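You operate a simulated robot arm through the tools that you are given. There is no shell and no other tool. Be economical: measure what you need, move in short steps, check, and stop when the job is done.

Carry out the task below with a simulated two-armed robot. There is one attempt and no reset: what you move stays moved.

Task
The taper won't start: read the screen, fix the cause, tape the carton.
Fine: the carton waits on the steel table; stop the belts at the end.

The check looks at the end state, three seconds after you hand in, the way a careful person would. Anything else that was tipped, shoved, dropped, spilled or broken makes it a failure.

Robot
Two 7-joint arms with two-finger parallel grippers on one trunk, on a base that drives. Base frame: it is fixed to the floor where the robot stands at the start and does not move with it; the origin is under the middle of the robot, x ahead of it, y to its left, z up. Units: m, rad, N and s.
The left shoulder is at the start at [0.036, 0.101, 1.186], the right one opposite. Places, roughly: black stop button [1, 0, 1]; blue reset button [1, 0, 1]; cheese carton [2, -1.25, 0.5]; green start button [1, 0.1, 1]; height wheel [1.1, 0, 1.4]; herb carton [1, -1.25, 0.75]; salted carton [2, 1.5, 1]; taper main switch [1, 0.1, 0.9]; width crank [1, -0.1, 0.5]. Payload 2.4 kg a hand.
Tool frame (each hand has its own): the origin (TCP) lies between the finger pads and is the grasp point; the fingertips stand 0.024 m ahead of it; z points along the fingers, y is the line along which they close. Largest opening 0.068 m; finger width 0.017, thickness 0.01; the body of the gripper, 0.04 by 0.07 m, starts 0.041 m behind the TCP.
Orientation is that of the tool frame in the base frame, as a unit quaternion [x, y, z, w]. With the fingers straight down and closing along the base's y, the tool's x points along the base's -x, its y along +y and its z along -z.

Tools
- The arms move only by the tool apply_moves. It takes "left_increments", "right_increments" or both (then of equal length, played together; a hand with none holds still); each is one flat list of numbers, 7 for each row, row after row: the shift along the tool's x, y, z in mm, then the turn, a rotation vector about the tool's x, y, z in rad, then the closure, from 0 (fully open) to 1 (shut). In form: [tx, ty, tz, ax, ay, az, jaw, tx, ty, tz, ax, ay, az, jaw, ...]. A call has 1 to 10 rows; each row shifts and turns the commanded pose from where the row before left it, along the tool's axes as they then stand. Each row takes 0.2 s and may step no farther than 0.05 m and 0.15 rad from the row before; otherwise, or with a gripper value out of range, the whole call is refused. Where a pose cannot be reached the arm comes as near as it can. A force on the tool above 40 N (or 10 N above the force at the start of the call, whichever is more), or a blocked arm, ends the call early, and 0.2 s more pass. The fingers move at their own pace (about 0.072 m/s each) and stop on an object; they squeeze with about 40 N. The grip force told is the motor's: it shows also when the fingers shut on nothing. Time passes only in rows, and 0.2 s behind the last, so rows that do not move let the fingers close. The reply holds the time, the measured pose of the TCP, the force on the tool along the base axes, the opening and the grip force, in the units named above and with some noise, with the torque about the TCP (base axes, N m) and any sound that the robot's microphone picked up, and new pictures: "show" is both (left out), scene, wrist or none (wrist: the cameras of the hands that moved).
- Cameras (640 x 400 px; columns grow to the right, rows downward): "scene" is now at [0.1228, -0.0105, 1.3331]; the picture's right is [0.12, -0.99, 0.00], its down [-0.65, -0.08, -0.76] and it looks along [0.75, 0.09, -0.65] (base axes); focal length 281 px, centre (320, 200). "left" rides on the left gripper at [0.084, -0.011, -0.075] in its tool frame; the picture's right is [0.13, 0.99, 0.00], its down [-0.60, 0.08, -0.79] and it looks along [-0.79, 0.10, 0.61] (tool axes); focal length 251 px, centre (320, 200). "right" rides on the right gripper at [0.084, 0.011, -0.075] in its tool frame; the picture's right is [-0.13, 0.99, 0.00], its down [-0.60, -0.08, -0.79] and it looks along [-0.79, -0.10, 0.61] (tool axes); focal length 251 px, centre (320, 200). There is no depth. A picture from a camera that has moved, and an enlarged one, comes with that camera's place and axes in the base frame and with its lens. The place of the scene camera against the robot may be out by one fixed shift of up to 0.025 m in any direction.
- slide_trunk(by): slides the trunk up (or, below 0, down) by that many m; the arms and the scene camera ride with it, the base frame stays. It gives what a move gives, with no picture.
- base_move(legs): drives the robot by 1 to 6 legs, each [ahead, left, turn to the left] in m, m and rad, along the robot's own axes; the way and the turn of a leg run together, so that a leg with both is an arc; at most 1.5 m and 3.142 rad a leg. The arms and the cameras ride along, it lands a little off, and it stops where it bumps. It gives what a move gives, and a new picture of the scene camera.
- pan_tilt(pan, tilt): turns the head with the scene camera to pan (to the left, within 1.501 rad either way) and tilt (down, from -0.506 to 1.204), counted from straight ahead of the robot. It gives what a move gives, and a new picture of the scene camera.
- zoom(camera, box): a new picture of the part [left, top, right, bottom] of that camera's present view, enlarged. No time passes.
- sign_off(): hands the job in; it is judged then, once.

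Work in short steps. Places have to be worked out from the pictures, the camera data and where the tool is seen: move nearer, look again, correct. Check each grasp and each placing, and mend what went wrong. You have 120 turns and 260 pictures in all, those below and enlarged ones among them. Open the grippers and draw the arms clear of the work before you hand the job in, unless the task says otherwise; then end with one line.

The tools are called after "Call:" by a JSON object that holds its "fn" and its "kwargs". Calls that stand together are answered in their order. apply_moves: Moves the arms, as the interface text tells. Its arguments: {"type":"object","properties":{"left_increments":{"type":"array","items":{"type":"number"}},"right_increments":{"type":"array","items":{"type":"number"}},"show":{"type":"string","enum":["both","scene","wrist","none"]}},"required":[]} The other tools are called the same way: slide_trunk (by) slides the trunk up or down; base_move (legs) drives the base; pan_tilt (pan, tilt) turns the head that bears the scene camera; zoom (camera, box) takes an enlarged picture of a part of a camera's view; sign_off () hands the job in.

At the start:

```text
t: 0.0
left_eef_pos: [0.3842, 0.134, 1.0778]
left_tool_rot: [-0.001, 1.0, 0.001, 0.0]
left_ft_force: [-0.4, -0.5, 0.6]
left_ft_torque: [-0.02, 0.01, -0.04]
left_width: 0.0678
left_grasp_force: 0.2
right_eef_pos: [0.3392, -0.1079, 1.0356]
right_tool_rot: [0.0, 1.0, 0.0, 0.0]
right_ft_force: [0.9, -0.6, 0.4]
right_ft_torque: [0.04, 0.0, -0.05]
right_width: 0.0679
right_grasp_force: 0.0
trunk travel left (down, up): [-0.4, 0.45]
robot x, y, heading: [0.0002, 0.0073, -0.001]
head pan, tilt: [0.119, 0.71]
```

scene: 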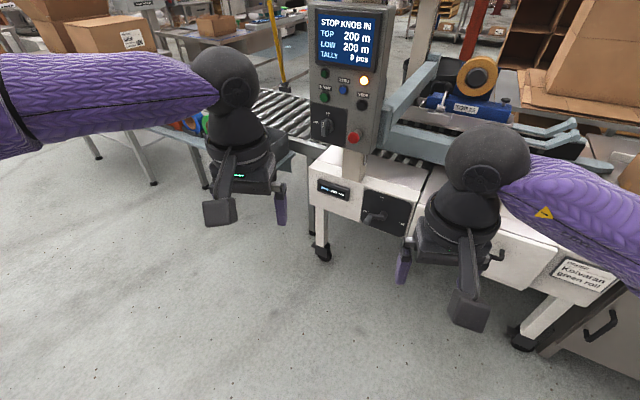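
right: 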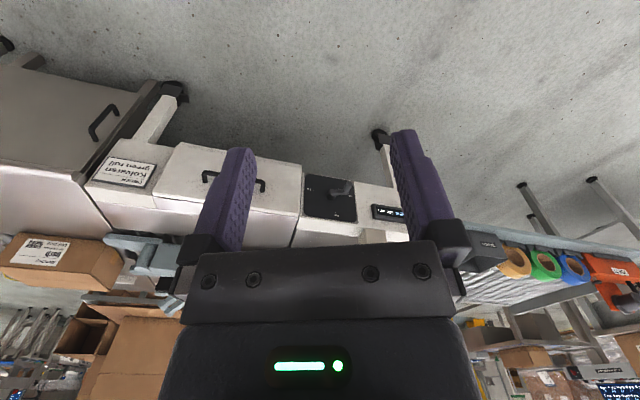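
left: 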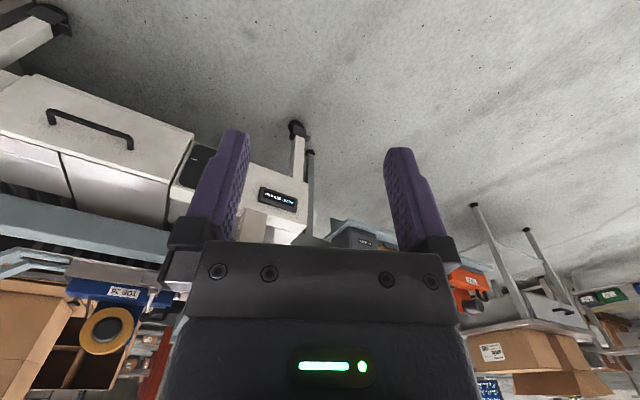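

The screen says "STOP KNOB IN". I'll enlarge the panel and look at the surroundings.

Call:
{"fn": "zoom", "kwargs": {"camera": "scene", "box": [290, 0, 430, 150]}}

Call:
{"fn": "zoom", "kwargs": {"camera": "scene", "box": [300, 130, 640, 340]}}

Call:
{"fn": "pan_tilt", "kwargs": {"pan": 0.0, "tilt": 0.3}}

Call:
{"fn": "pan_tilt", "kwargs": {"pan": -1.0, "tilt": 0.5}}

Call:
{"fn": "pan_tilt", "kwargs": {"pan": 1.0, "tilt": 0.5}}

```text
2.67 times, centred on (360, 75) of scene
camera zoom: at [0.1228, -0.0105, 1.3331], right [0.12, -0.99, 0.0], down [-0.65, -0.08, -0.76], along [0.75, 0.09, -0.65], focal length 748 px, centre (213, 533)
```

zoom: 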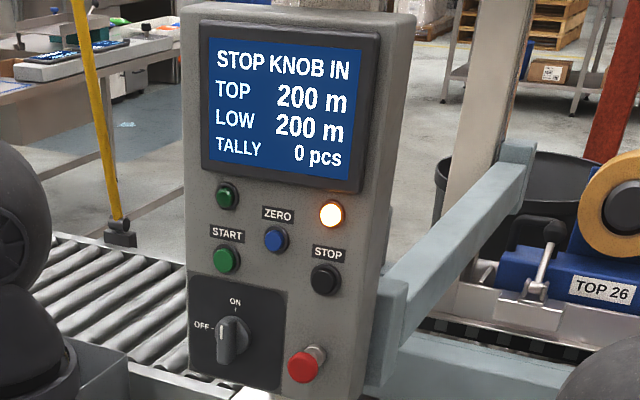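

```text
1.88 times, centred on (470, 235) of scene
camera zoom: at [0.1228, -0.0105, 1.3331], right [0.12, -0.99, 0.0], down [-0.65, -0.08, -0.76], along [0.75, 0.09, -0.65], focal length 528 px, centre (38, 134)
```

zoom: 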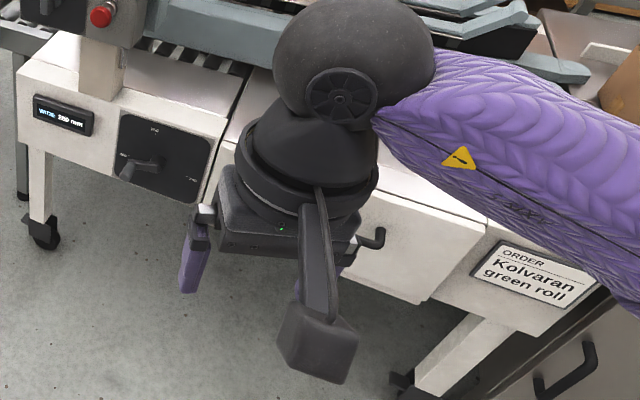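

```text
t: 0.9
left_eef_pos: [0.3853, 0.1363, 1.079]
left_tool_rot: [0.0, 1.0, 0.0, 0.0]
left_ft_force: [0.1, -0.2, -0.6]
left_ft_torque: [0.01, -0.01, -0.02]
left_width: 0.0678
left_grasp_force: 0.1
right_eef_pos: [0.3386, -0.1081, 1.0364]
right_tool_rot: [0.0, 1.0, 0.0, 0.0]
right_ft_force: [-0.7, 0.1, 0.0]
right_ft_torque: [-0.03, 0.02, -0.01]
right_width: 0.068
right_grasp_force: 0.1
trunk travel left (down, up): [-0.4, 0.45]
robot x, y, heading: [-0.0001, -0.0004, -0.001]
head pan, tilt: [0.0, 0.3]
camera scene: at [0.1323, -0.0206, 1.37], right [0.0, -1.0, 0.0], down [-0.3, 0.0, -0.95], along [0.95, 0.0, -0.3], focal length 281 px, centre (320, 200)
```

scene: 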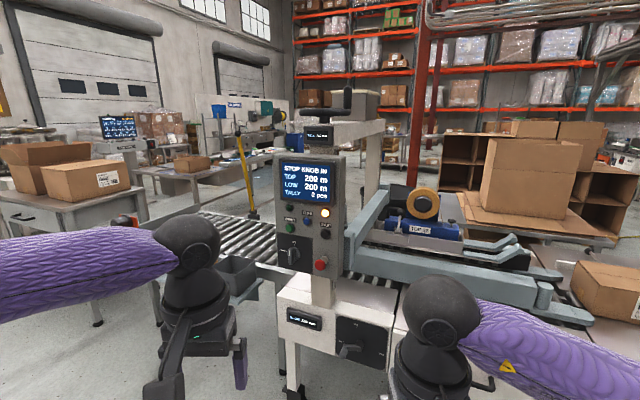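

```text
t: 2.1
left_eef_pos: [0.3848, 0.1349, 1.0787]
left_tool_rot: [-0.001, 1.0, 0.0, -0.001]
left_ft_force: [-0.5, -0.6, -0.2]
left_ft_torque: [-0.01, -0.02, 0.01]
left_width: 0.068
left_grasp_force: 0.0
right_eef_pos: [0.3387, -0.1078, 1.0351]
right_tool_rot: [0.0, 1.0, 0.0, 0.001]
right_ft_force: [-0.9, 0.2, -0.2]
right_ft_torque: [0.0, 0.01, 0.0]
right_width: 0.0678
right_grasp_force: 0.1
trunk travel left (down, up): [-0.4, 0.45]
robot x, y, heading: [-0.004, 0.0024, 0.002]
head pan, tilt: [-1.0, 0.499]
camera scene: at [0.0881, -0.0971, 1.3518], right [-0.84, -0.54, 0.0], down [-0.26, 0.4, -0.88], along [0.47, -0.74, -0.48], focal length 281 px, centre (320, 200)
```

scene: 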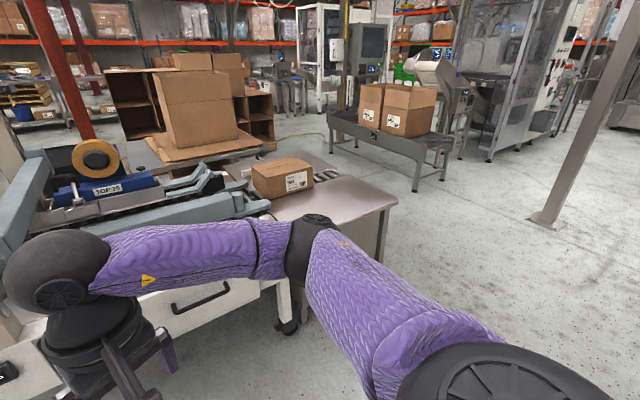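

```text
t: 4.1
left_eef_pos: [0.3847, 0.1352, 1.0778]
left_tool_rot: [-0.001, 1.0, 0.0, 0.0]
left_ft_force: [-0.3, -0.2, 0.5]
left_ft_torque: [0.01, 0.0, 0.0]
left_width: 0.0679
left_grasp_force: 0.2
right_eef_pos: [0.3398, -0.109, 1.0354]
right_tool_rot: [0.0, 1.0, 0.0, 0.0]
right_ft_force: [0.1, 0.6, 0.1]
right_ft_torque: [0.02, -0.01, -0.01]
right_width: 0.0679
right_grasp_force: 0.2
trunk travel left (down, up): [-0.4, 0.45]
robot x, y, heading: [0.0004, 0.0002, 0.003]
head pan, tilt: [1.0, 0.499]
camera scene: at [0.0881, 0.056, 1.3517], right [0.84, -0.54, 0.0], down [-0.26, -0.4, -0.88], along [0.47, 0.74, -0.48], focal length 281 px, centre (320, 200)
```

scene: 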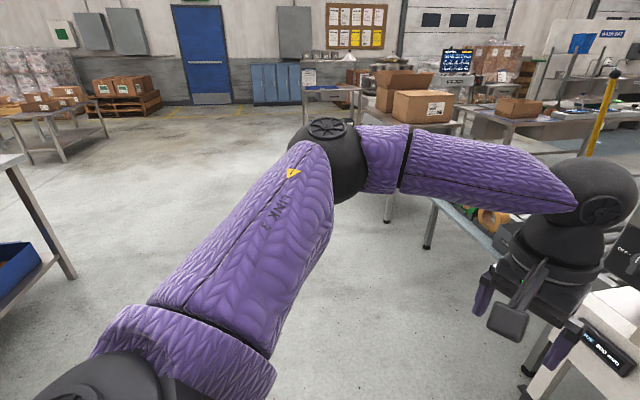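

The fault is a pushed-in stop knob. Width and height settings may matter too, so I'll read the displays, the carton and the rest.

Call:
{"fn": "pan_tilt", "kwargs": {"pan": -0.25, "tilt": 0.45}}

Call:
{"fn": "zoom", "kwargs": {"camera": "scene", "box": [200, 20, 380, 200]}}

Call:
{"fn": "zoom", "kwargs": {"camera": "scene", "box": [160, 200, 340, 380]}}

Call:
{"fn": "zoom", "kwargs": {"camera": "scene", "box": [440, 100, 640, 260]}}

Call:
{"fn": "zoom", "kwargs": {"camera": "right", "box": [440, 200, 640, 400]}}

```text
t: 5.5
left_eef_pos: [0.3847, 0.1343, 1.0781]
left_tool_rot: [-0.001, 1.0, 0.0, 0.001]
left_ft_force: [-0.2, -0.3, 0.1]
left_ft_torque: [-0.02, -0.02, -0.01]
left_width: 0.0681
left_grasp_force: 0.0
right_eef_pos: [0.3389, -0.1082, 1.0359]
right_tool_rot: [0.001, 1.0, 0.001, 0.0]
right_ft_force: [-0.5, 0.5, 0.1]
right_ft_torque: [-0.02, 0.02, -0.01]
right_width: 0.0681
right_grasp_force: 0.1
trunk travel left (down, up): [-0.4, 0.45]
robot x, y, heading: [-0.0011, -0.0003, -0.002]
head pan, tilt: [-0.25, 0.45]
camera scene: at [0.128, -0.0432, 1.3562], right [-0.25, -0.97, 0.0], down [-0.42, 0.11, -0.9], along [0.87, -0.22, -0.44], focal length 281 px, centre (320, 200)
```

scene: 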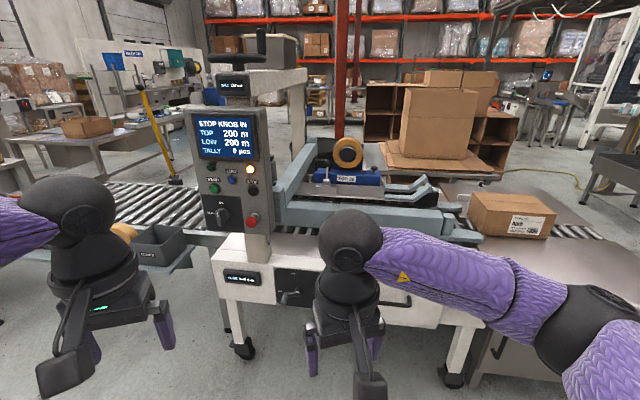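

```text
2.22 times, centred on (290, 110) of scene
camera zoom: at [0.128, -0.0432, 1.3562], right [-0.25, -0.97, 0.0], down [-0.42, 0.11, -0.9], along [0.87, -0.22, -0.44], focal length 624 px, centre (387, 400)
```

zoom: 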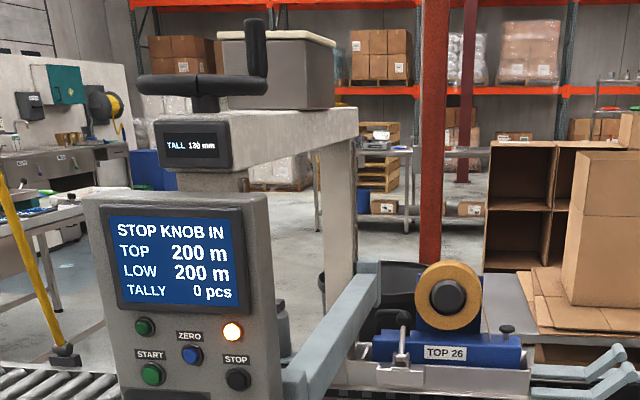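

```text
2.22 times, centred on (250, 290) of scene
camera zoom: at [0.128, -0.0432, 1.3562], right [-0.25, -0.97, 0.0], down [-0.42, 0.11, -0.9], along [0.87, -0.22, -0.44], focal length 624 px, centre (476, 0)
```

zoom: 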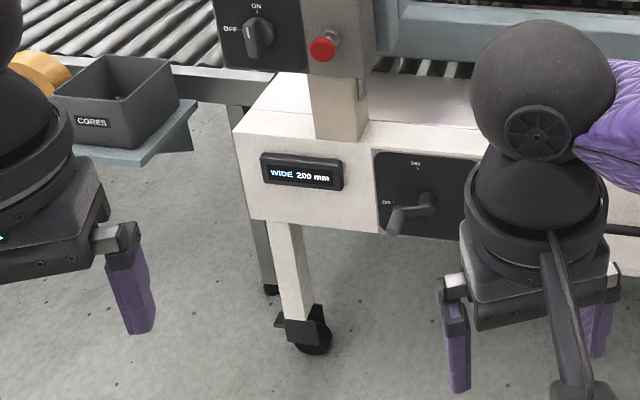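

```text
2.50 times, centred on (540, 180) of scene
camera zoom: at [0.128, -0.0432, 1.3562], right [-0.25, -0.97, 0.0], down [-0.42, 0.11, -0.9], along [0.87, -0.22, -0.44], focal length 702 px, centre (-230, 250)
```

zoom: 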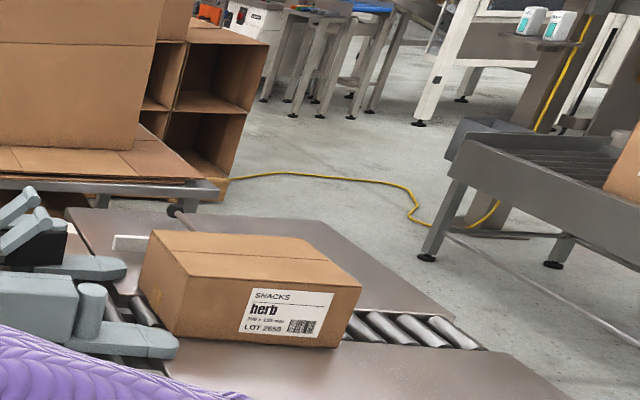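

```text
2.00 times, centred on (540, 300) of right
camera zoom: at [0.2539, -0.0972, 1.1095], right [0.13, 0.99, 0.0], down [0.6, -0.08, 0.79], along [0.79, -0.1, -0.61], focal length 503 px, centre (-120, 0)
```

zoom: 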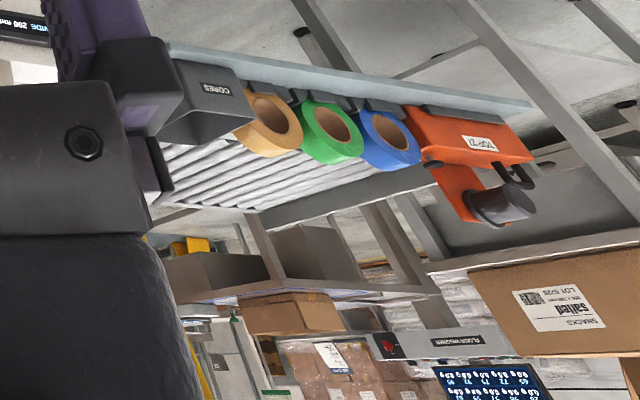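

I need the carton's dimensions and the order sign; enlarging both.

Call:
{"fn": "zoom", "kwargs": {"camera": "scene", "box": [500, 205, 560, 245]}}

Call:
{"fn": "zoom", "kwargs": {"camera": "right", "box": [80, 140, 180, 200]}}

Call:
{"fn": "zoom", "kwargs": {"camera": "scene", "box": [200, 60, 280, 110]}}

Call:
{"fn": "zoom", "kwargs": {"camera": "scene", "box": [190, 160, 280, 240]}}

```text
10.00 times, centred on (530, 225) of scene
camera zoom: at [0.128, -0.0432, 1.3562], right [-0.25, -0.97, 0.0], down [-0.42, 0.11, -0.9], along [0.87, -0.22, -0.44], focal length 2807 px, centre (-1780, -50)
```

zoom: 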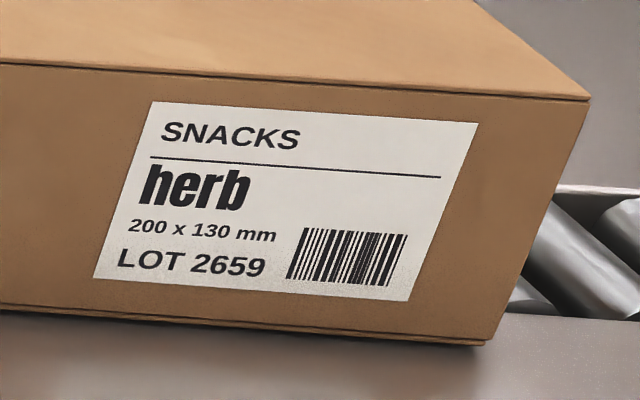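

```text
6.40 times, centred on (130, 170) of right
camera zoom: at [0.2539, -0.0972, 1.1095], right [0.13, 0.99, 0.0], down [0.6, -0.08, 0.79], along [0.79, -0.1, -0.61], focal length 1609 px, centre (1536, 392)
```

zoom: 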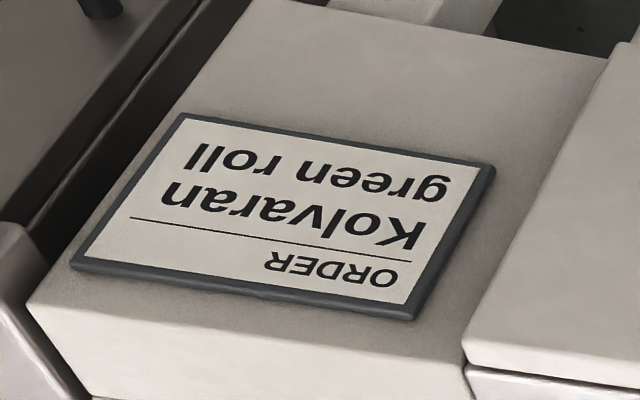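

```text
8.00 times, centred on (240, 85) of scene
camera zoom: at [0.128, -0.0432, 1.3562], right [-0.25, -0.97, 0.0], down [-0.42, 0.11, -0.9], along [0.87, -0.22, -0.44], focal length 2245 px, centre (960, 1120)
```

zoom: 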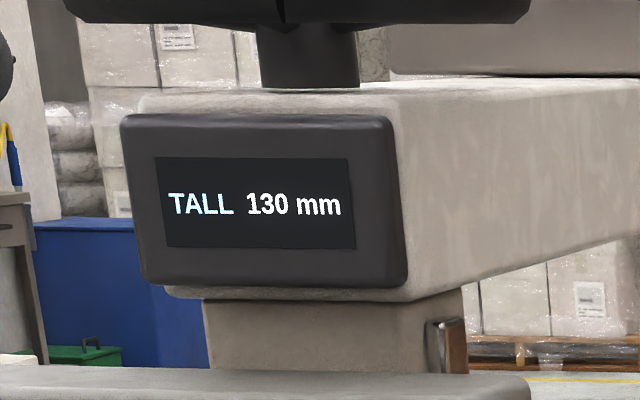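

```text
5.00 times, centred on (235, 200) of scene
camera zoom: at [0.128, -0.0432, 1.3562], right [-0.25, -0.97, 0.0], down [-0.42, 0.11, -0.9], along [0.87, -0.22, -0.44], focal length 1403 px, centre (745, 200)
```

zoom: 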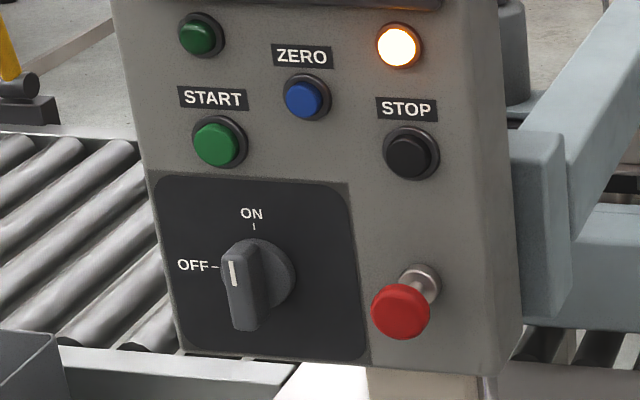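

Width (200) and height (130) match the carton label and the switch is on. The red panel knob looks drawn out on its shaft, so I'll check for another stop knob on the machine.

Call:
{"fn": "pan_tilt", "kwargs": {"pan": 0.3, "tilt": 0.45}}

Call:
{"fn": "zoom", "kwargs": {"camera": "scene", "box": [200, 80, 440, 240]}}

Call:
{"fn": "zoom", "kwargs": {"camera": "scene", "box": [400, 120, 640, 280]}}

Call:
{"fn": "zoom", "kwargs": {"camera": "scene", "box": [200, 0, 440, 120]}}

```text
t: 6.5
left_eef_pos: [0.3855, 0.1348, 1.0787]
left_tool_rot: [0.0, 1.0, 0.0, 0.0]
left_ft_force: [-0.1, -0.1, -0.3]
left_ft_torque: [0.01, 0.01, -0.04]
left_width: 0.0681
left_grasp_force: 0.0
right_eef_pos: [0.3385, -0.1087, 1.0357]
right_tool_rot: [0.0, 1.0, 0.0, 0.0]
right_ft_force: [0.4, -0.3, -0.1]
right_ft_torque: [-0.03, -0.03, 0.02]
right_width: 0.0685
right_grasp_force: 0.0
trunk travel left (down, up): [-0.4, 0.45]
robot x, y, heading: [-0.0002, -0.0054, -0.002]
head pan, tilt: [0.3, 0.45]
camera scene: at [0.1267, 0.0065, 1.3562], right [0.29, -0.96, 0.0], down [-0.42, -0.13, -0.9], along [0.86, 0.27, -0.44], focal length 281 px, centre (320, 200)
```

scene: 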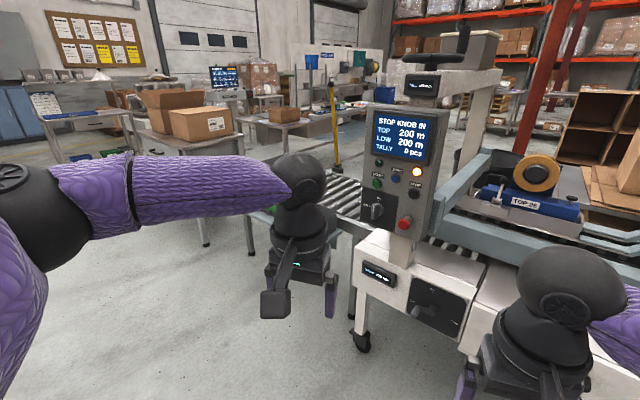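

```text
2.50 times, centred on (320, 160) of scene
camera zoom: at [0.1267, 0.0065, 1.3562], right [0.29, -0.96, 0.0], down [-0.42, -0.13, -0.9], along [0.86, 0.27, -0.44], focal length 702 px, centre (320, 300)
```

zoom: 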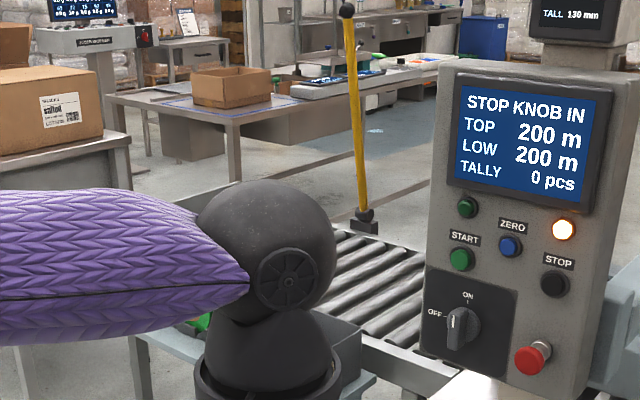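

```text
2.50 times, centred on (520, 200) of scene
camera zoom: at [0.1267, 0.0065, 1.3562], right [0.29, -0.96, 0.0], down [-0.42, -0.13, -0.9], along [0.86, 0.27, -0.44], focal length 702 px, centre (-180, 200)
```

zoom: 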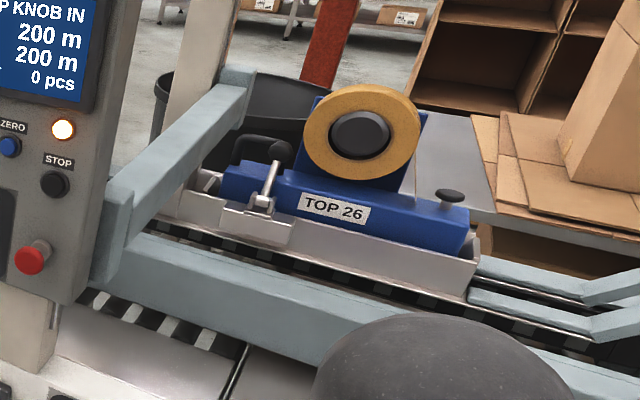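

```text
2.67 times, centred on (320, 60) of scene
camera zoom: at [0.1267, 0.0065, 1.3562], right [0.29, -0.96, 0.0], down [-0.42, -0.13, -0.9], along [0.86, 0.27, -0.44], focal length 748 px, centre (320, 573)
```

zoom: 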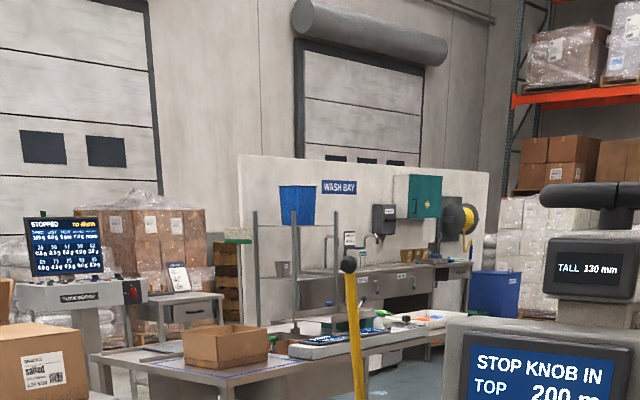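

Pulling that knob is the likely remedy. I'll turn the right hand to point forward, towards the panel, first half of the turn.

Call:
{"fn": "apply_moves", "kwargs": {"right_increments": [-20, 0, 0, 0, -0.15, 0, 0, -20, 0, 0, 0, -0.15, 0, 0, -20, 0, 0, 0, -0.15, 0, 0, -10, 0, 0, 0, -0.15, 0, 0, -10, 0, 0, 0, -0.15, 0, 0, 0, 0, 0, 0, -0.15, 0, 0, 0, 0, 0, 0, -0.15, 0, 0, 0, 0, 0, 0, -0.15, 0, 0, 0, 0, 0, 0, -0.15, 0, 0, 0, 0, 0, 0, -0.15, 0, 0], "show": "wrist"}}

```text
t: 8.7
left_eef_pos: [0.3846, 0.1345, 1.0798]
left_tool_rot: [0.0, 1.0, 0.001, -0.001]
left_ft_force: [0.4, 0.2, 0.8]
left_ft_torque: [0.03, -0.03, 0.0]
left_width: 0.068
left_grasp_force: 0.1
right_eef_pos: [0.4135, -0.1011, 1.0555]
right_tool_rot: [-0.005, 0.858, 0.005, 0.514]
right_ft_force: [-0.1, -0.7, 0.5]
right_ft_torque: [0.04, -0.01, 0.0]
right_width: 0.068
right_grasp_force: 0.1
right hand out of reach, approached as far as the arm can: row 8, 9, 10
trunk travel left (down, up): [-0.4, 0.45]
robot x, y, heading: [0.0015, 0.0006, -0.0]
head pan, tilt: [0.3, 0.45]
camera right: at [0.3072, -0.092, 1.0154], right [0.05, 0.99, 0.12], down [-0.41, -0.09, 0.91], along [0.91, -0.09, 0.4], focal length 251 px, centre (320, 200)
```

right: 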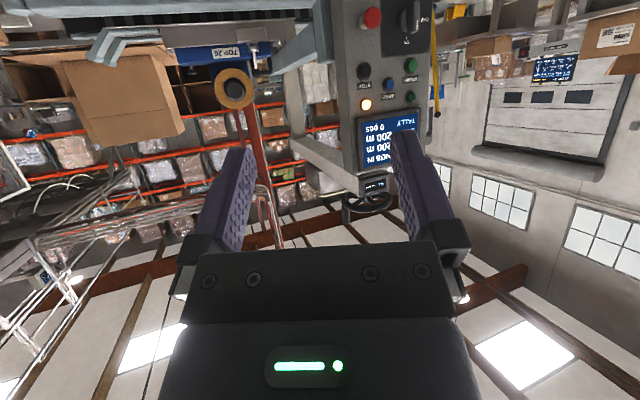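

The full turn wasn't reachable this close in; I'll move the hand forward while finishing the turn.

Call:
{"fn": "apply_moves", "kwargs": {"right_increments": [-19, 0, 35, 0, 0, 0, 0, -19, 0, 35, 0, 0, 0, 0, -19, 0, 35, 0, -0.1, 0, 0, -10, 0, 38, 0, -0.1, 0, 0, 0, 0, 0, 0, -0.1, 0, 0, 0, 0, 0, 0, -0.1, 0, 0, 0, 0, 0, 0, -0.1, 0, 0], "show": "wrist"}}

```text
t: 10.3
left_eef_pos: [0.384, 0.1341, 1.0798]
left_tool_rot: [-0.001, 1.0, 0.0, 0.0]
left_ft_force: [0.2, -0.2, 0.5]
left_ft_torque: [-0.01, -0.04, 0.0]
left_width: 0.0681
left_grasp_force: 0.1
right_eef_pos: [0.5545, -0.0993, 1.0543]
right_tool_rot: [-0.004, 0.817, 0.005, 0.577]
right_ft_force: [0.1, 0.5, 0.3]
right_ft_torque: [0.03, 0.0, 0.04]
right_width: 0.0679
right_grasp_force: 0.0
right hand out of reach, approached as far as the arm can: row 4, 5, 6, 7
trunk travel left (down, up): [-0.4, 0.45]
robot x, y, heading: [-0.0047, -0.0024, 0.003]
head pan, tilt: [0.3, 0.45]
camera right: at [0.454, -0.0897, 0.9987], right [0.03, 0.99, 0.12], down [-0.54, -0.09, 0.83], along [0.84, -0.09, 0.54], focal length 251 px, centre (320, 200)
```

right: 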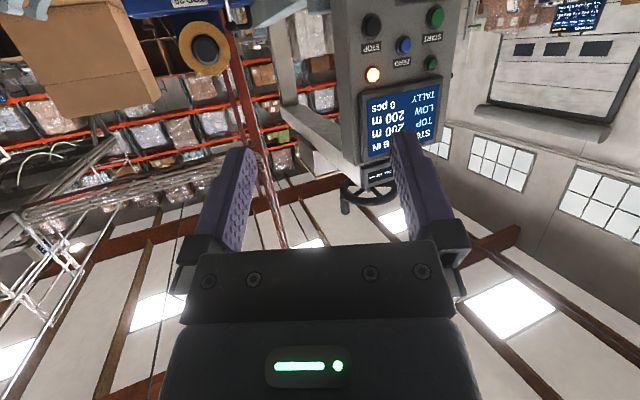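

The wrist limit stops it at about 20° short. Knob head is roughly at (0.95, 0.0, 0.89); lowering the trunk will let the hand level out and puts it at knob height.

Call:
{"fn": "slide_trunk", "kwargs": {"by": -0.2}}

Call:
{"fn": "apply_moves", "kwargs": {"right_increments": [0, 0, 0, 0, -0.1, 0, 0, 0, 0, 0, 0, -0.1, 0, 0, 0, 0, 0, 0, -0.1, 0, 0, 0, 0, 0, 0, -0.05, 0, 0], "show": "both"}}

```text
t: 12.4
left_eef_pos: [0.385, 0.1348, 0.8778]
left_tool_rot: [-0.001, 1.0, 0.0, 0.0]
left_ft_force: [-0.3, 1.1, 0.0]
left_ft_torque: [0.01, 0.02, 0.0]
left_width: 0.0681
left_grasp_force: 0.1
right_eef_pos: [0.558, -0.0996, 0.8162]
right_tool_rot: [-0.005, 0.839, 0.005, 0.544]
right_ft_force: [-0.4, 0.6, 0.4]
right_ft_torque: [0.02, 0.01, 0.02]
right_width: 0.068
right_grasp_force: 0.0
trunk travel left (down, up): [-0.2, 0.65]
robot x, y, heading: [0.002, 0.0002, -0.001]
head pan, tilt: [0.3, 0.45]
```

```text
t: 13.4
left_eef_pos: [0.3847, 0.1343, 0.8782]
left_tool_rot: [0.0, 1.0, 0.0, 0.0]
left_ft_force: [-0.4, -0.5, 0.1]
left_ft_torque: [-0.01, -0.03, -0.02]
left_width: 0.068
left_grasp_force: 0.0
right_eef_pos: [0.5588, -0.087, 0.8279]
right_tool_rot: [-0.004, 0.825, 0.004, 0.565]
right_ft_force: [-0.6, -0.2, 0.5]
right_ft_torque: [-0.01, 0.0, 0.02]
right_width: 0.0681
right_grasp_force: 0.0
right hand out of reach, approached as far as the arm can: row 1, 2, 3
trunk travel left (down, up): [-0.2, 0.65]
robot x, y, heading: [-0.0031, -0.0018, -0.001]
head pan, tilt: [0.3, 0.45]
camera scene: at [0.1675, 0.0066, 1.1536], right [0.3, -0.96, 0.0], down [-0.42, -0.13, -0.9], along [0.86, 0.27, -0.44], focal length 281 px, centre (320, 200)
camera right: at [0.4575, -0.076, 0.7753], right [0.04, 0.99, 0.12], down [-0.52, -0.09, 0.85], along [0.85, -0.09, 0.51], focal length 251 px, centre (320, 200)
```

scene: 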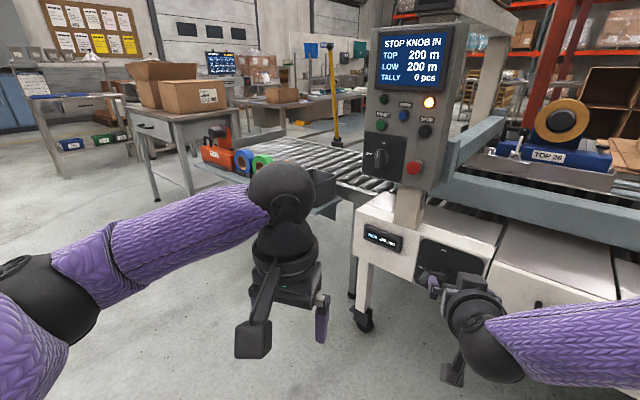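
right: 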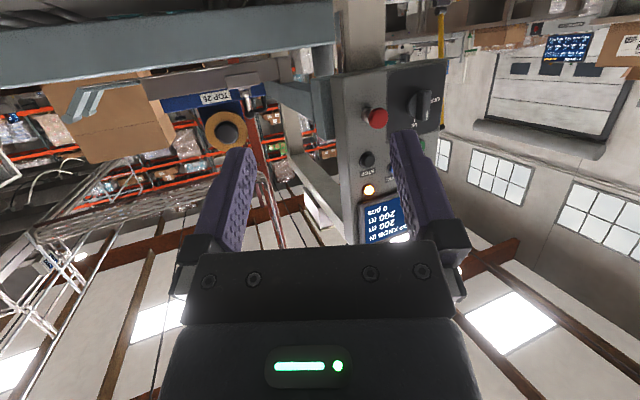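

Wrist triangulation from two views puts the knob head at about (0.932, 0.00, 0.895). A 21° downward tilt is fine for gripping its sides, so I'll line up height and y, then drive 0.15 m forward.

Call:
{"fn": "apply_moves", "kwargs": {"right_increments": [-21, 29, -8, 0, 0, 0, 0, -21, 29, -8, 0, 0, 0, 0, -21, 29, -8, 0, 0, 0, 0], "show": "none"}}

Call:
{"fn": "base_move", "kwargs": {"legs": [[0.15, 0, 0]]}}

Call:
{"fn": "zoom", "kwargs": {"camera": "right", "box": [0, 0, 640, 400]}}

```text
t: 14.2
left_eef_pos: [0.3838, 0.1349, 0.8788]
left_tool_rot: [-0.001, 1.0, 0.0, -0.001]
left_ft_force: [0.0, -0.5, -1.0]
left_ft_torque: [0.01, 0.03, 0.01]
left_width: 0.0682
left_grasp_force: 0.1
right_eef_pos: [0.554, 0.0005, 0.8977]
right_tool_rot: [-0.003, 0.811, 0.003, 0.585]
right_ft_force: [0.0, -0.6, -0.4]
right_ft_torque: [-0.01, 0.01, -0.02]
right_width: 0.0683
right_grasp_force: 0.1
trunk travel left (down, up): [-0.2, 0.65]
robot x, y, heading: [-0.0017, -0.0001, -0.001]
head pan, tilt: [0.3, 0.45]
```

```text
t: 15.6
left_eef_pos: [0.5336, 0.1335, 0.8796]
left_tool_rot: [0.001, 1.0, 0.0, 0.0]
left_ft_force: [1.4, -0.3, -0.7]
left_ft_torque: [-0.02, -0.01, 0.0]
left_width: 0.0682
left_grasp_force: 0.0
right_eef_pos: [0.7024, -0.0002, 0.8968]
right_tool_rot: [-0.003, 0.811, 0.004, 0.585]
right_ft_force: [-0.5, 0.4, -0.4]
right_ft_torque: [-0.02, 0.02, 0.06]
right_width: 0.0681
right_grasp_force: 0.0
trunk travel left (down, up): [-0.2, 0.65]
robot x, y, heading: [0.1499, 0.001, 0.005]
head pan, tilt: [0.3, 0.45]
camera scene: at [0.3162, 0.0065, 1.1536], right [0.29, -0.96, 0.0], down [-0.42, -0.13, -0.9], along [0.86, 0.27, -0.44], focal length 281 px, centre (320, 200)
```

scene: 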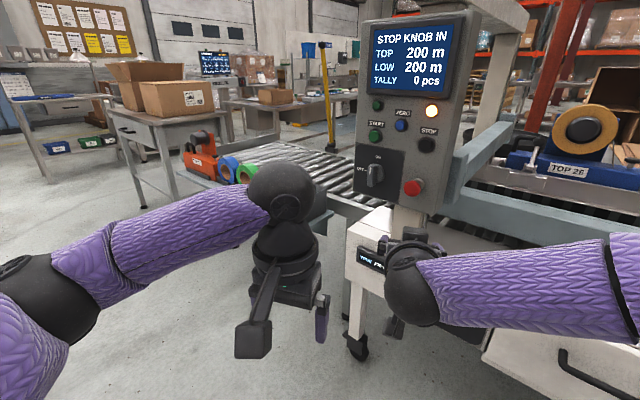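

```text
1.00 times, centred on (320, 200) of right (not enlarged: the box is as wide or as high as the picture)
camera zoom: at [0.604, 0.0099, 0.8392], right [0.03, 0.99, 0.12], down [-0.56, -0.09, 0.82], along [0.83, -0.09, 0.55], focal length 251 px, centre (320, 200)
```

zoom: 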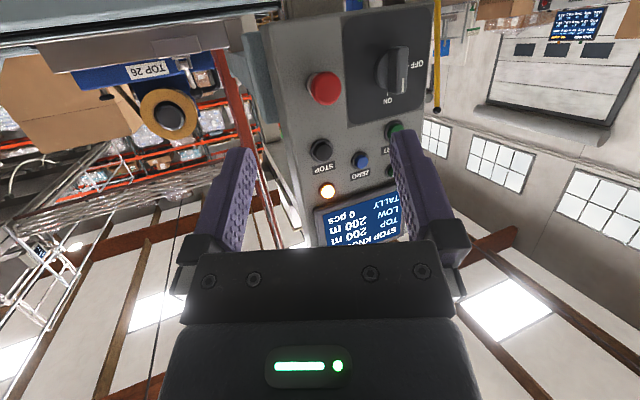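

Knob confirmed at (0.932, 0, 0.895) and in line with the hand. Advancing to just short of it with open fingers.

Call:
{"fn": "apply_moves", "kwargs": {"right_increments": [-13.8, 0, 41.5, 0, 0, 0, 0, -13.8, 0, 41.5, 0, 0, 0, 0, -13.8, 0, 41.5, 0, 0, 0, 0, -11, 0, 33, 0, 0, 0, 0], "show": "both"}}

```text
t: 16.6
left_eef_pos: [0.533, 0.1346, 0.8788]
left_tool_rot: [0.0, 1.0, 0.0, 0.001]
left_ft_force: [-0.4, 1.1, -0.7]
left_ft_torque: [0.0, -0.03, 0.01]
left_width: 0.0679
left_grasp_force: 0.0
right_eef_pos: [0.8094, -0.0157, 0.8975]
right_tool_rot: [-0.005, 0.811, 0.005, 0.585]
right_ft_force: [0.5, 0.0, 0.3]
right_ft_torque: [-0.05, 0.02, 0.0]
right_width: 0.0679
right_grasp_force: 0.1
right hand out of reach, approached as far as the arm can: row 3, 4
trunk travel left (down, up): [-0.2, 0.65]
robot x, y, heading: [0.1504, -0.0023, -0.002]
head pan, tilt: [0.3, 0.45]
camera scene: at [0.3161, 0.0062, 1.1537], right [0.29, -0.96, 0.0], down [-0.42, -0.13, -0.9], along [0.86, 0.27, -0.44], focal length 281 px, centre (320, 200)
camera right: at [0.7113, -0.0055, 0.8406], right [0.03, 0.99, 0.12], down [-0.56, -0.09, 0.82], along [0.83, -0.09, 0.55], focal length 251 px, centre (320, 200)
```

scene: 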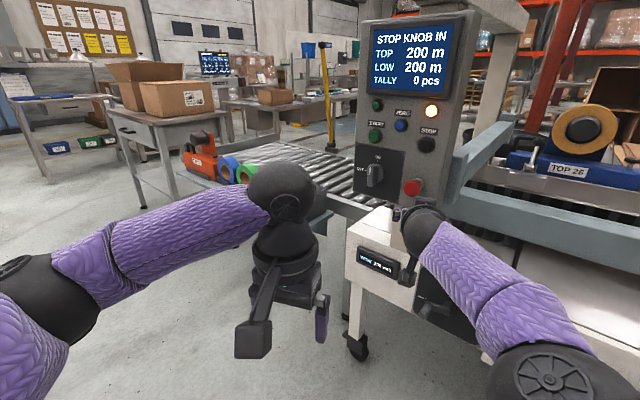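
right: 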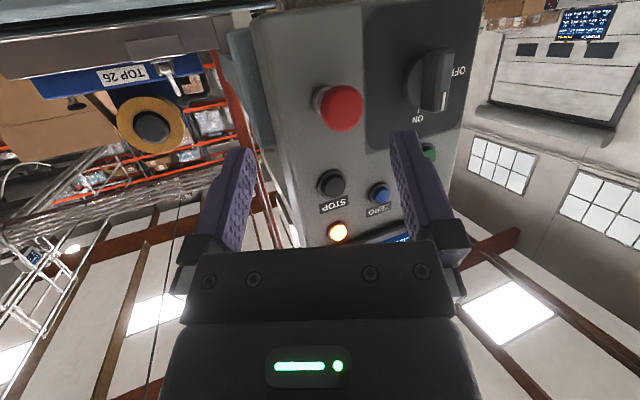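

Arm reach is the limit. I'll pull the hand back 40 mm, correct y by +16 mm, and drive 0.13 m closer.

Call:
{"fn": "apply_moves", "kwargs": {"right_increments": [13, 16, -38, 0, 0, 0, 0, 6, 0, -18, 0, 0, 0, 0], "show": "none"}}

Call:
{"fn": "base_move", "kwargs": {"legs": [[0.12, 0, 0]]}}

Call:
{"fn": "zoom", "kwargs": {"camera": "right", "box": [0, 0, 640, 400]}}

```text
t: 17.2
left_eef_pos: [0.5328, 0.1339, 0.8784]
left_tool_rot: [0.001, 1.0, -0.001, 0.0]
left_ft_force: [-0.4, -0.1, -0.4]
left_ft_torque: [0.0, 0.0, 0.01]
left_width: 0.068
left_grasp_force: 0.1
right_eef_pos: [0.7516, -0.002, 0.8993]
right_tool_rot: [-0.003, 0.81, 0.004, 0.587]
right_ft_force: [0.2, 0.2, -0.4]
right_ft_torque: [0.04, 0.02, -0.04]
right_width: 0.0679
right_grasp_force: 0.0
trunk travel left (down, up): [-0.2, 0.65]
robot x, y, heading: [0.1496, -0.0034, -0.001]
head pan, tilt: [0.3, 0.45]
```

```text
t: 18.4
left_eef_pos: [0.6537, 0.1338, 0.8782]
left_tool_rot: [0.001, 1.0, 0.0, -0.001]
left_ft_force: [0.0, 0.2, 0.1]
left_ft_torque: [0.0, -0.01, 0.01]
left_width: 0.0681
left_grasp_force: 0.1
right_eef_pos: [0.8704, -0.002, 0.8981]
right_tool_rot: [-0.002, 0.811, 0.002, 0.585]
right_ft_force: [0.2, 0.1, 0.4]
right_ft_torque: [-0.02, 0.02, 0.02]
right_width: 0.0681
right_grasp_force: 0.1
trunk travel left (down, up): [-0.2, 0.65]
robot x, y, heading: [0.2663, 0.0058, 0.004]
head pan, tilt: [0.3, 0.45]
camera scene: at [0.4365, 0.0061, 1.1536], right [0.29, -0.96, 0.0], down [-0.42, -0.13, -0.9], along [0.86, 0.26, -0.44], focal length 281 px, centre (320, 200)
```

scene: 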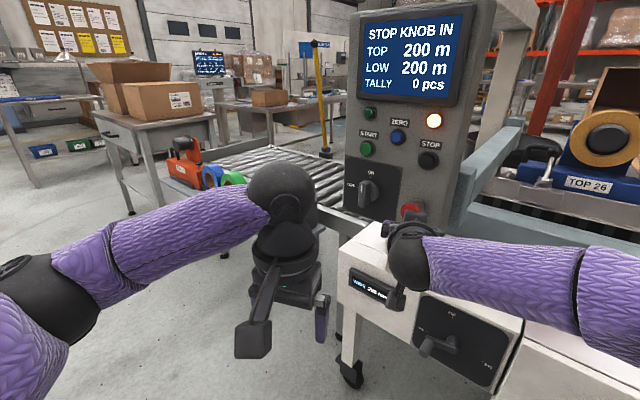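

```text
1.00 times, centred on (320, 200) of right (not enlarged: the box is as wide or as high as the picture)
camera zoom: at [0.7727, 0.009, 0.8412], right [0.03, 0.99, 0.12], down [-0.56, -0.09, 0.82], along [0.83, -0.1, 0.55], focal length 251 px, centre (320, 200)
```

zoom: 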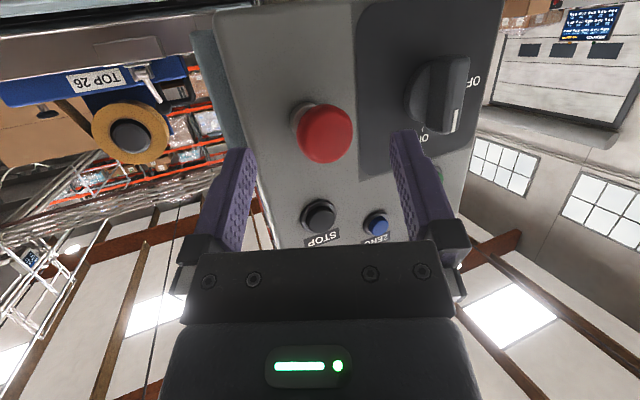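

The knob sits between the finger lines. Advancing 55 mm and 3 mm down, then closing.

Call:
{"fn": "apply_moves", "kwargs": {"right_increments": [-5, 1, 19, 0, 0, 0, 0, -5, 1, 19, 0, 0, 0, 0, -3, 0, 14, 0, 0, 0, 0], "show": "wrist"}}

```text
t: 19.2
left_eef_pos: [0.6531, 0.1329, 0.878]
left_tool_rot: [0.001, 1.0, 0.0, 0.0]
left_ft_force: [0.6, -0.6, 0.1]
left_ft_torque: [-0.01, 0.01, 0.02]
left_width: 0.068
left_grasp_force: 0.1
right_eef_pos: [0.9232, 0.0007, 0.8937]
right_tool_rot: [-0.003, 0.811, 0.004, 0.585]
right_ft_force: [0.3, -0.9, -0.6]
right_ft_torque: [-0.02, 0.03, -0.02]
right_width: 0.0681
right_grasp_force: 0.1
trunk travel left (down, up): [-0.2, 0.65]
robot x, y, heading: [0.2691, 0.0053, -0.002]
head pan, tilt: [0.3, 0.45]
camera right: at [0.8247, 0.0103, 0.8363], right [0.03, 0.99, 0.13], down [-0.56, -0.09, 0.82], along [0.83, -0.1, 0.55], focal length 251 px, centre (320, 200)
```

right: 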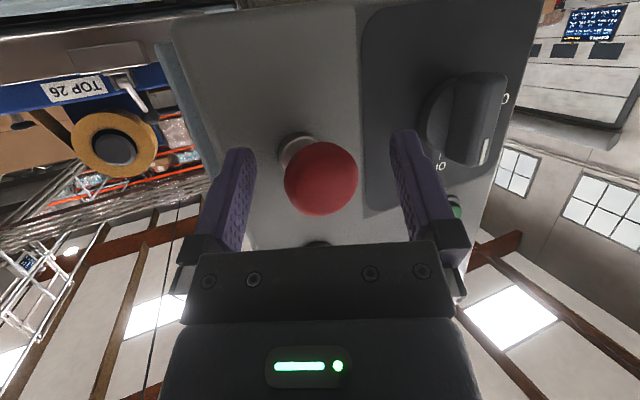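

Advance 10 mm more so the pads span the head, then close.

Call:
{"fn": "apply_moves", "kwargs": {"right_increments": [-3, 0, 9.5, 0, 0, 0, 0, 0, 0, 0, 0, 0, 0, 1, 0, 0, 0, 0, 0, 0, 1, 0, 0, 0, 0, 0, 0, 1], "show": "wrist"}}

```text
t: 20.2
left_eef_pos: [0.6525, 0.1337, 0.8774]
left_tool_rot: [0.002, 1.0, 0.0, 0.001]
left_ft_force: [0.5, -0.2, 0.0]
left_ft_torque: [0.02, -0.04, 0.02]
left_width: 0.0679
left_grasp_force: 0.0
right_eef_pos: [0.9236, 0.0008, 0.8943]
right_tool_rot: [-0.003, 0.811, 0.004, 0.585]
right_ft_force: [0.3, 1.8, -0.7]
right_ft_torque: [-0.05, -0.03, 0.16]
right_width: 0.0395
right_grasp_force: 45.5
right hand out of reach, approached as far as the arm can: row 1
trunk travel left (down, up): [-0.2, 0.65]
robot x, y, heading: [0.2688, -0.0025, -0.0]
head pan, tilt: [0.3, 0.45]
camera right: at [0.8248, 0.0103, 0.8366], right [0.03, 0.99, 0.12], down [-0.56, -0.09, 0.82], along [0.83, -0.1, 0.55], focal length 251 px, centre (320, 200)
```

right: 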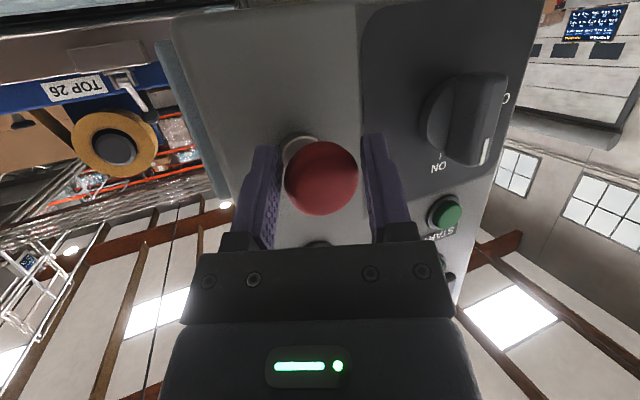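

Gripped at 39.5 mm. Now pulling straight out in small steps.

Call:
{"fn": "apply_moves", "kwargs": {"right_increments": [1.6, 0, -4.8, 0, 0, 0, 1, 1.6, 0, -4.8, 0, 0, 0, 1, 1.6, 0, -4.8, 0, 0, 0, 1], "show": "both"}}

```text
t: 21.1
left_eef_pos: [0.6544, 0.1366, 0.8771]
left_tool_rot: [-0.001, 1.0, -0.001, 0.0]
left_ft_force: [-0.5, 0.3, 0.6]
left_ft_torque: [-0.01, 0.01, 0.03]
left_width: 0.0681
left_grasp_force: 0.1
right_eef_pos: [0.9075, 0.0048, 0.8943]
right_tool_rot: [-0.008, 0.811, 0.006, 0.585]
right_ft_force: [12.0, 26.9, 5.3]
right_ft_torque: [-0.03, -0.19, 0.56]
right_width: 0.0392
right_grasp_force: 44.8
trunk travel left (down, up): [-0.2, 0.65]
robot x, y, heading: [0.2691, 0.0025, 0.002]
head pan, tilt: [0.3, 0.45]
camera scene: at [0.4374, 0.01, 1.1535], right [0.3, -0.96, 0.0], down [-0.42, -0.13, -0.9], along [0.86, 0.27, -0.44], focal length 281 px, centre (320, 200)
camera right: at [0.8094, 0.0153, 0.8365], right [0.02, 0.99, 0.12], down [-0.56, -0.09, 0.82], along [0.83, -0.09, 0.55], focal length 251 px, centre (320, 200)
```

scene: 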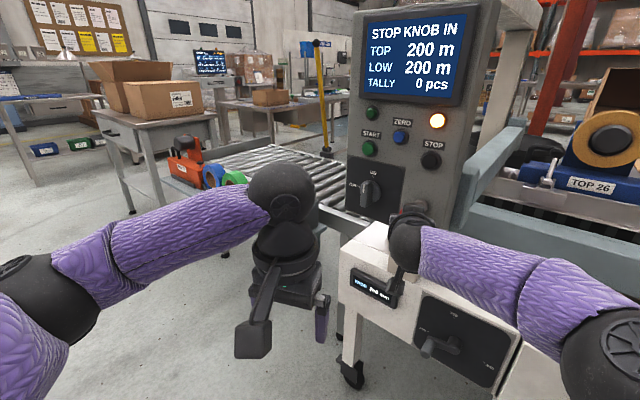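
right: 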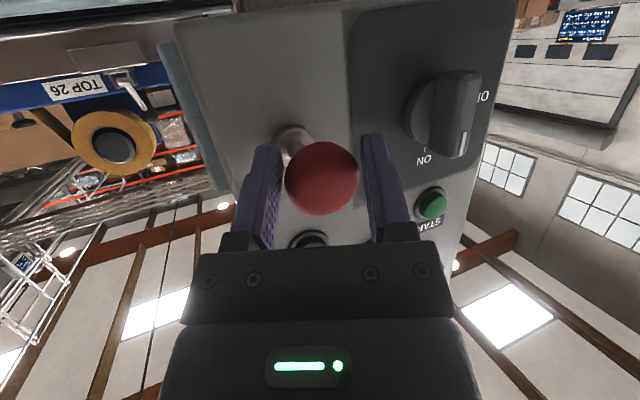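

The knob is coming out with the hand (its shaft shows longer), though side force is 27 N. I'll ease y and pull 5 mm more, then check the screen.

Call:
{"fn": "apply_moves", "kwargs": {"right_increments": [1, 2, -3, 0, 0, 0, 1, 1, 2, -3, 0, 0, 0, 1], "show": "both"}}

```text
t: 21.6
left_eef_pos: [0.6538, 0.1379, 0.8766]
left_tool_rot: [0.0, 1.0, -0.002, 0.0]
left_ft_force: [0.5, -0.2, 0.0]
left_ft_torque: [-0.01, 0.01, 0.01]
left_width: 0.0685
left_grasp_force: 0.1
right_eef_pos: [0.9032, 0.0092, 0.8942]
right_tool_rot: [-0.005, 0.811, 0.003, 0.585]
right_ft_force: [11.5, 34.3, 6.8]
right_ft_torque: [-0.06, -0.15, 0.61]
right_width: 0.0391
right_grasp_force: 45.4
trunk travel left (down, up): [-0.2, 0.65]
robot x, y, heading: [0.2678, -0.0019, -0.0]
head pan, tilt: [0.3, 0.45]
camera scene: at [0.4373, 0.0104, 1.1534], right [0.29, -0.96, 0.0], down [-0.42, -0.13, -0.9], along [0.86, 0.26, -0.44], focal length 281 px, centre (320, 200)
camera right: at [0.8033, 0.0181, 0.8364], right [0.03, 0.99, 0.12], down [-0.56, -0.09, 0.82], along [0.83, -0.09, 0.55], focal length 251 px, centre (320, 200)
```

scene: 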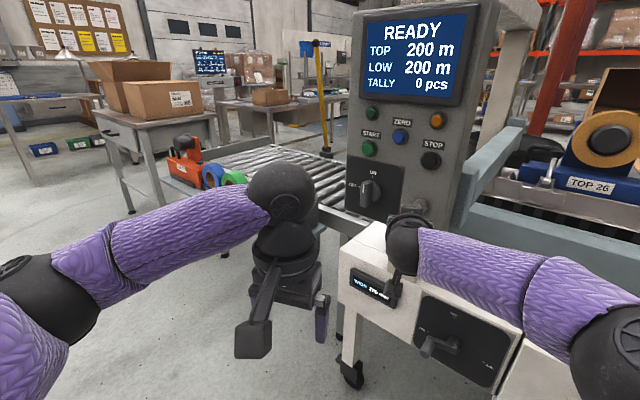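
right: 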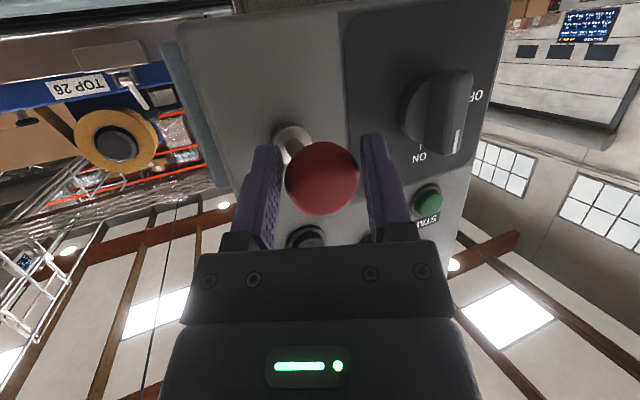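

READY is shown. Releasing the knob and backing straight off.

Call:
{"fn": "apply_moves", "kwargs": {"right_increments": [0, 0, 0, 0, 0, 0, 0, 0, 0, 0, 0, 0, 0, 0, 0, 0, 0, 0, 0, 0, 0, 6, 0, -19, 0, 0, 0, 0, 10, 0, -30, 0, 0, 0, 0, 13, 0, -38, 0, 0, 0, 0], "show": "both"}}

Call:
{"fn": "zoom", "kwargs": {"camera": "scene", "box": [330, 10, 490, 230]}}

```text
t: 23.1
left_eef_pos: [0.6543, 0.1337, 0.879]
left_tool_rot: [0.001, 1.0, -0.001, 0.0]
left_ft_force: [-0.1, 0.1, 0.0]
left_ft_torque: [0.0, 0.01, 0.0]
left_width: 0.0682
left_grasp_force: 0.1
right_eef_pos: [0.8093, 0.0024, 0.8946]
right_tool_rot: [-0.002, 0.81, 0.003, 0.586]
right_ft_force: [0.0, 0.0, 0.3]
right_ft_torque: [-0.01, 0.01, 0.01]
right_width: 0.0683
right_grasp_force: 0.0
trunk travel left (down, up): [-0.2, 0.65]
robot x, y, heading: [0.2682, 0.0015, -0.002]
head pan, tilt: [0.3, 0.45]
camera scene: at [0.4365, 0.0061, 1.1536], right [0.29, -0.96, 0.0], down [-0.42, -0.13, -0.9], along [0.86, 0.26, -0.44], focal length 281 px, centre (320, 200)
camera right: at [0.7119, 0.0136, 0.8364], right [0.03, 0.99, 0.12], down [-0.56, -0.08, 0.82], along [0.83, -0.1, 0.56], focal length 251 px, centre (320, 200)
```

scene: 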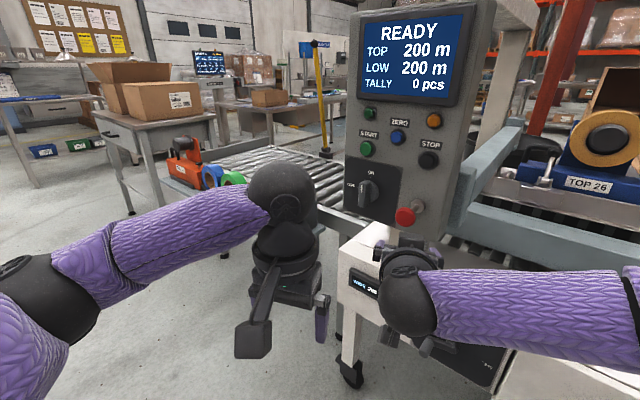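
right: 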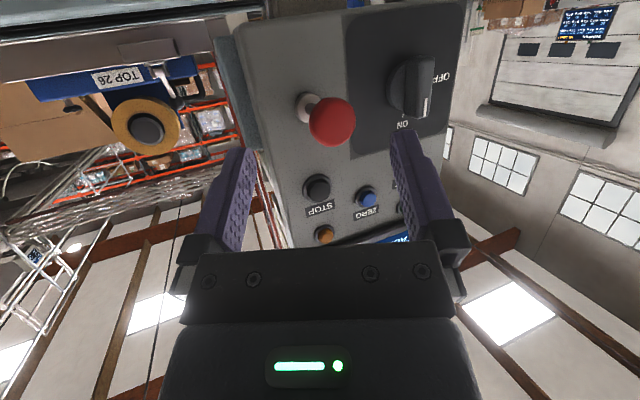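

```text
1.82 times, centred on (410, 120) of scene
camera zoom: at [0.4365, 0.0061, 1.1536], right [0.29, -0.96, 0.0], down [-0.42, -0.13, -0.9], along [0.86, 0.26, -0.44], focal length 510 px, centre (156, 346)
```

zoom: 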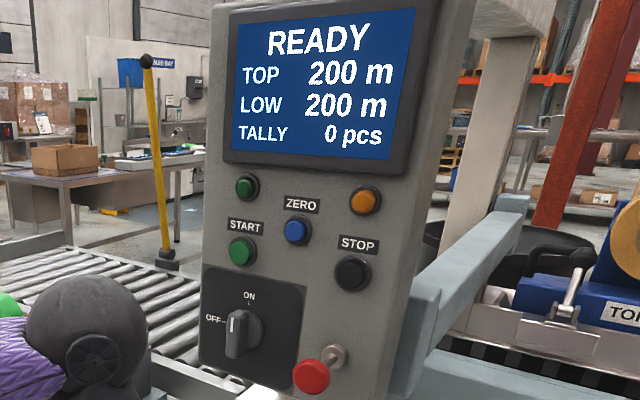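

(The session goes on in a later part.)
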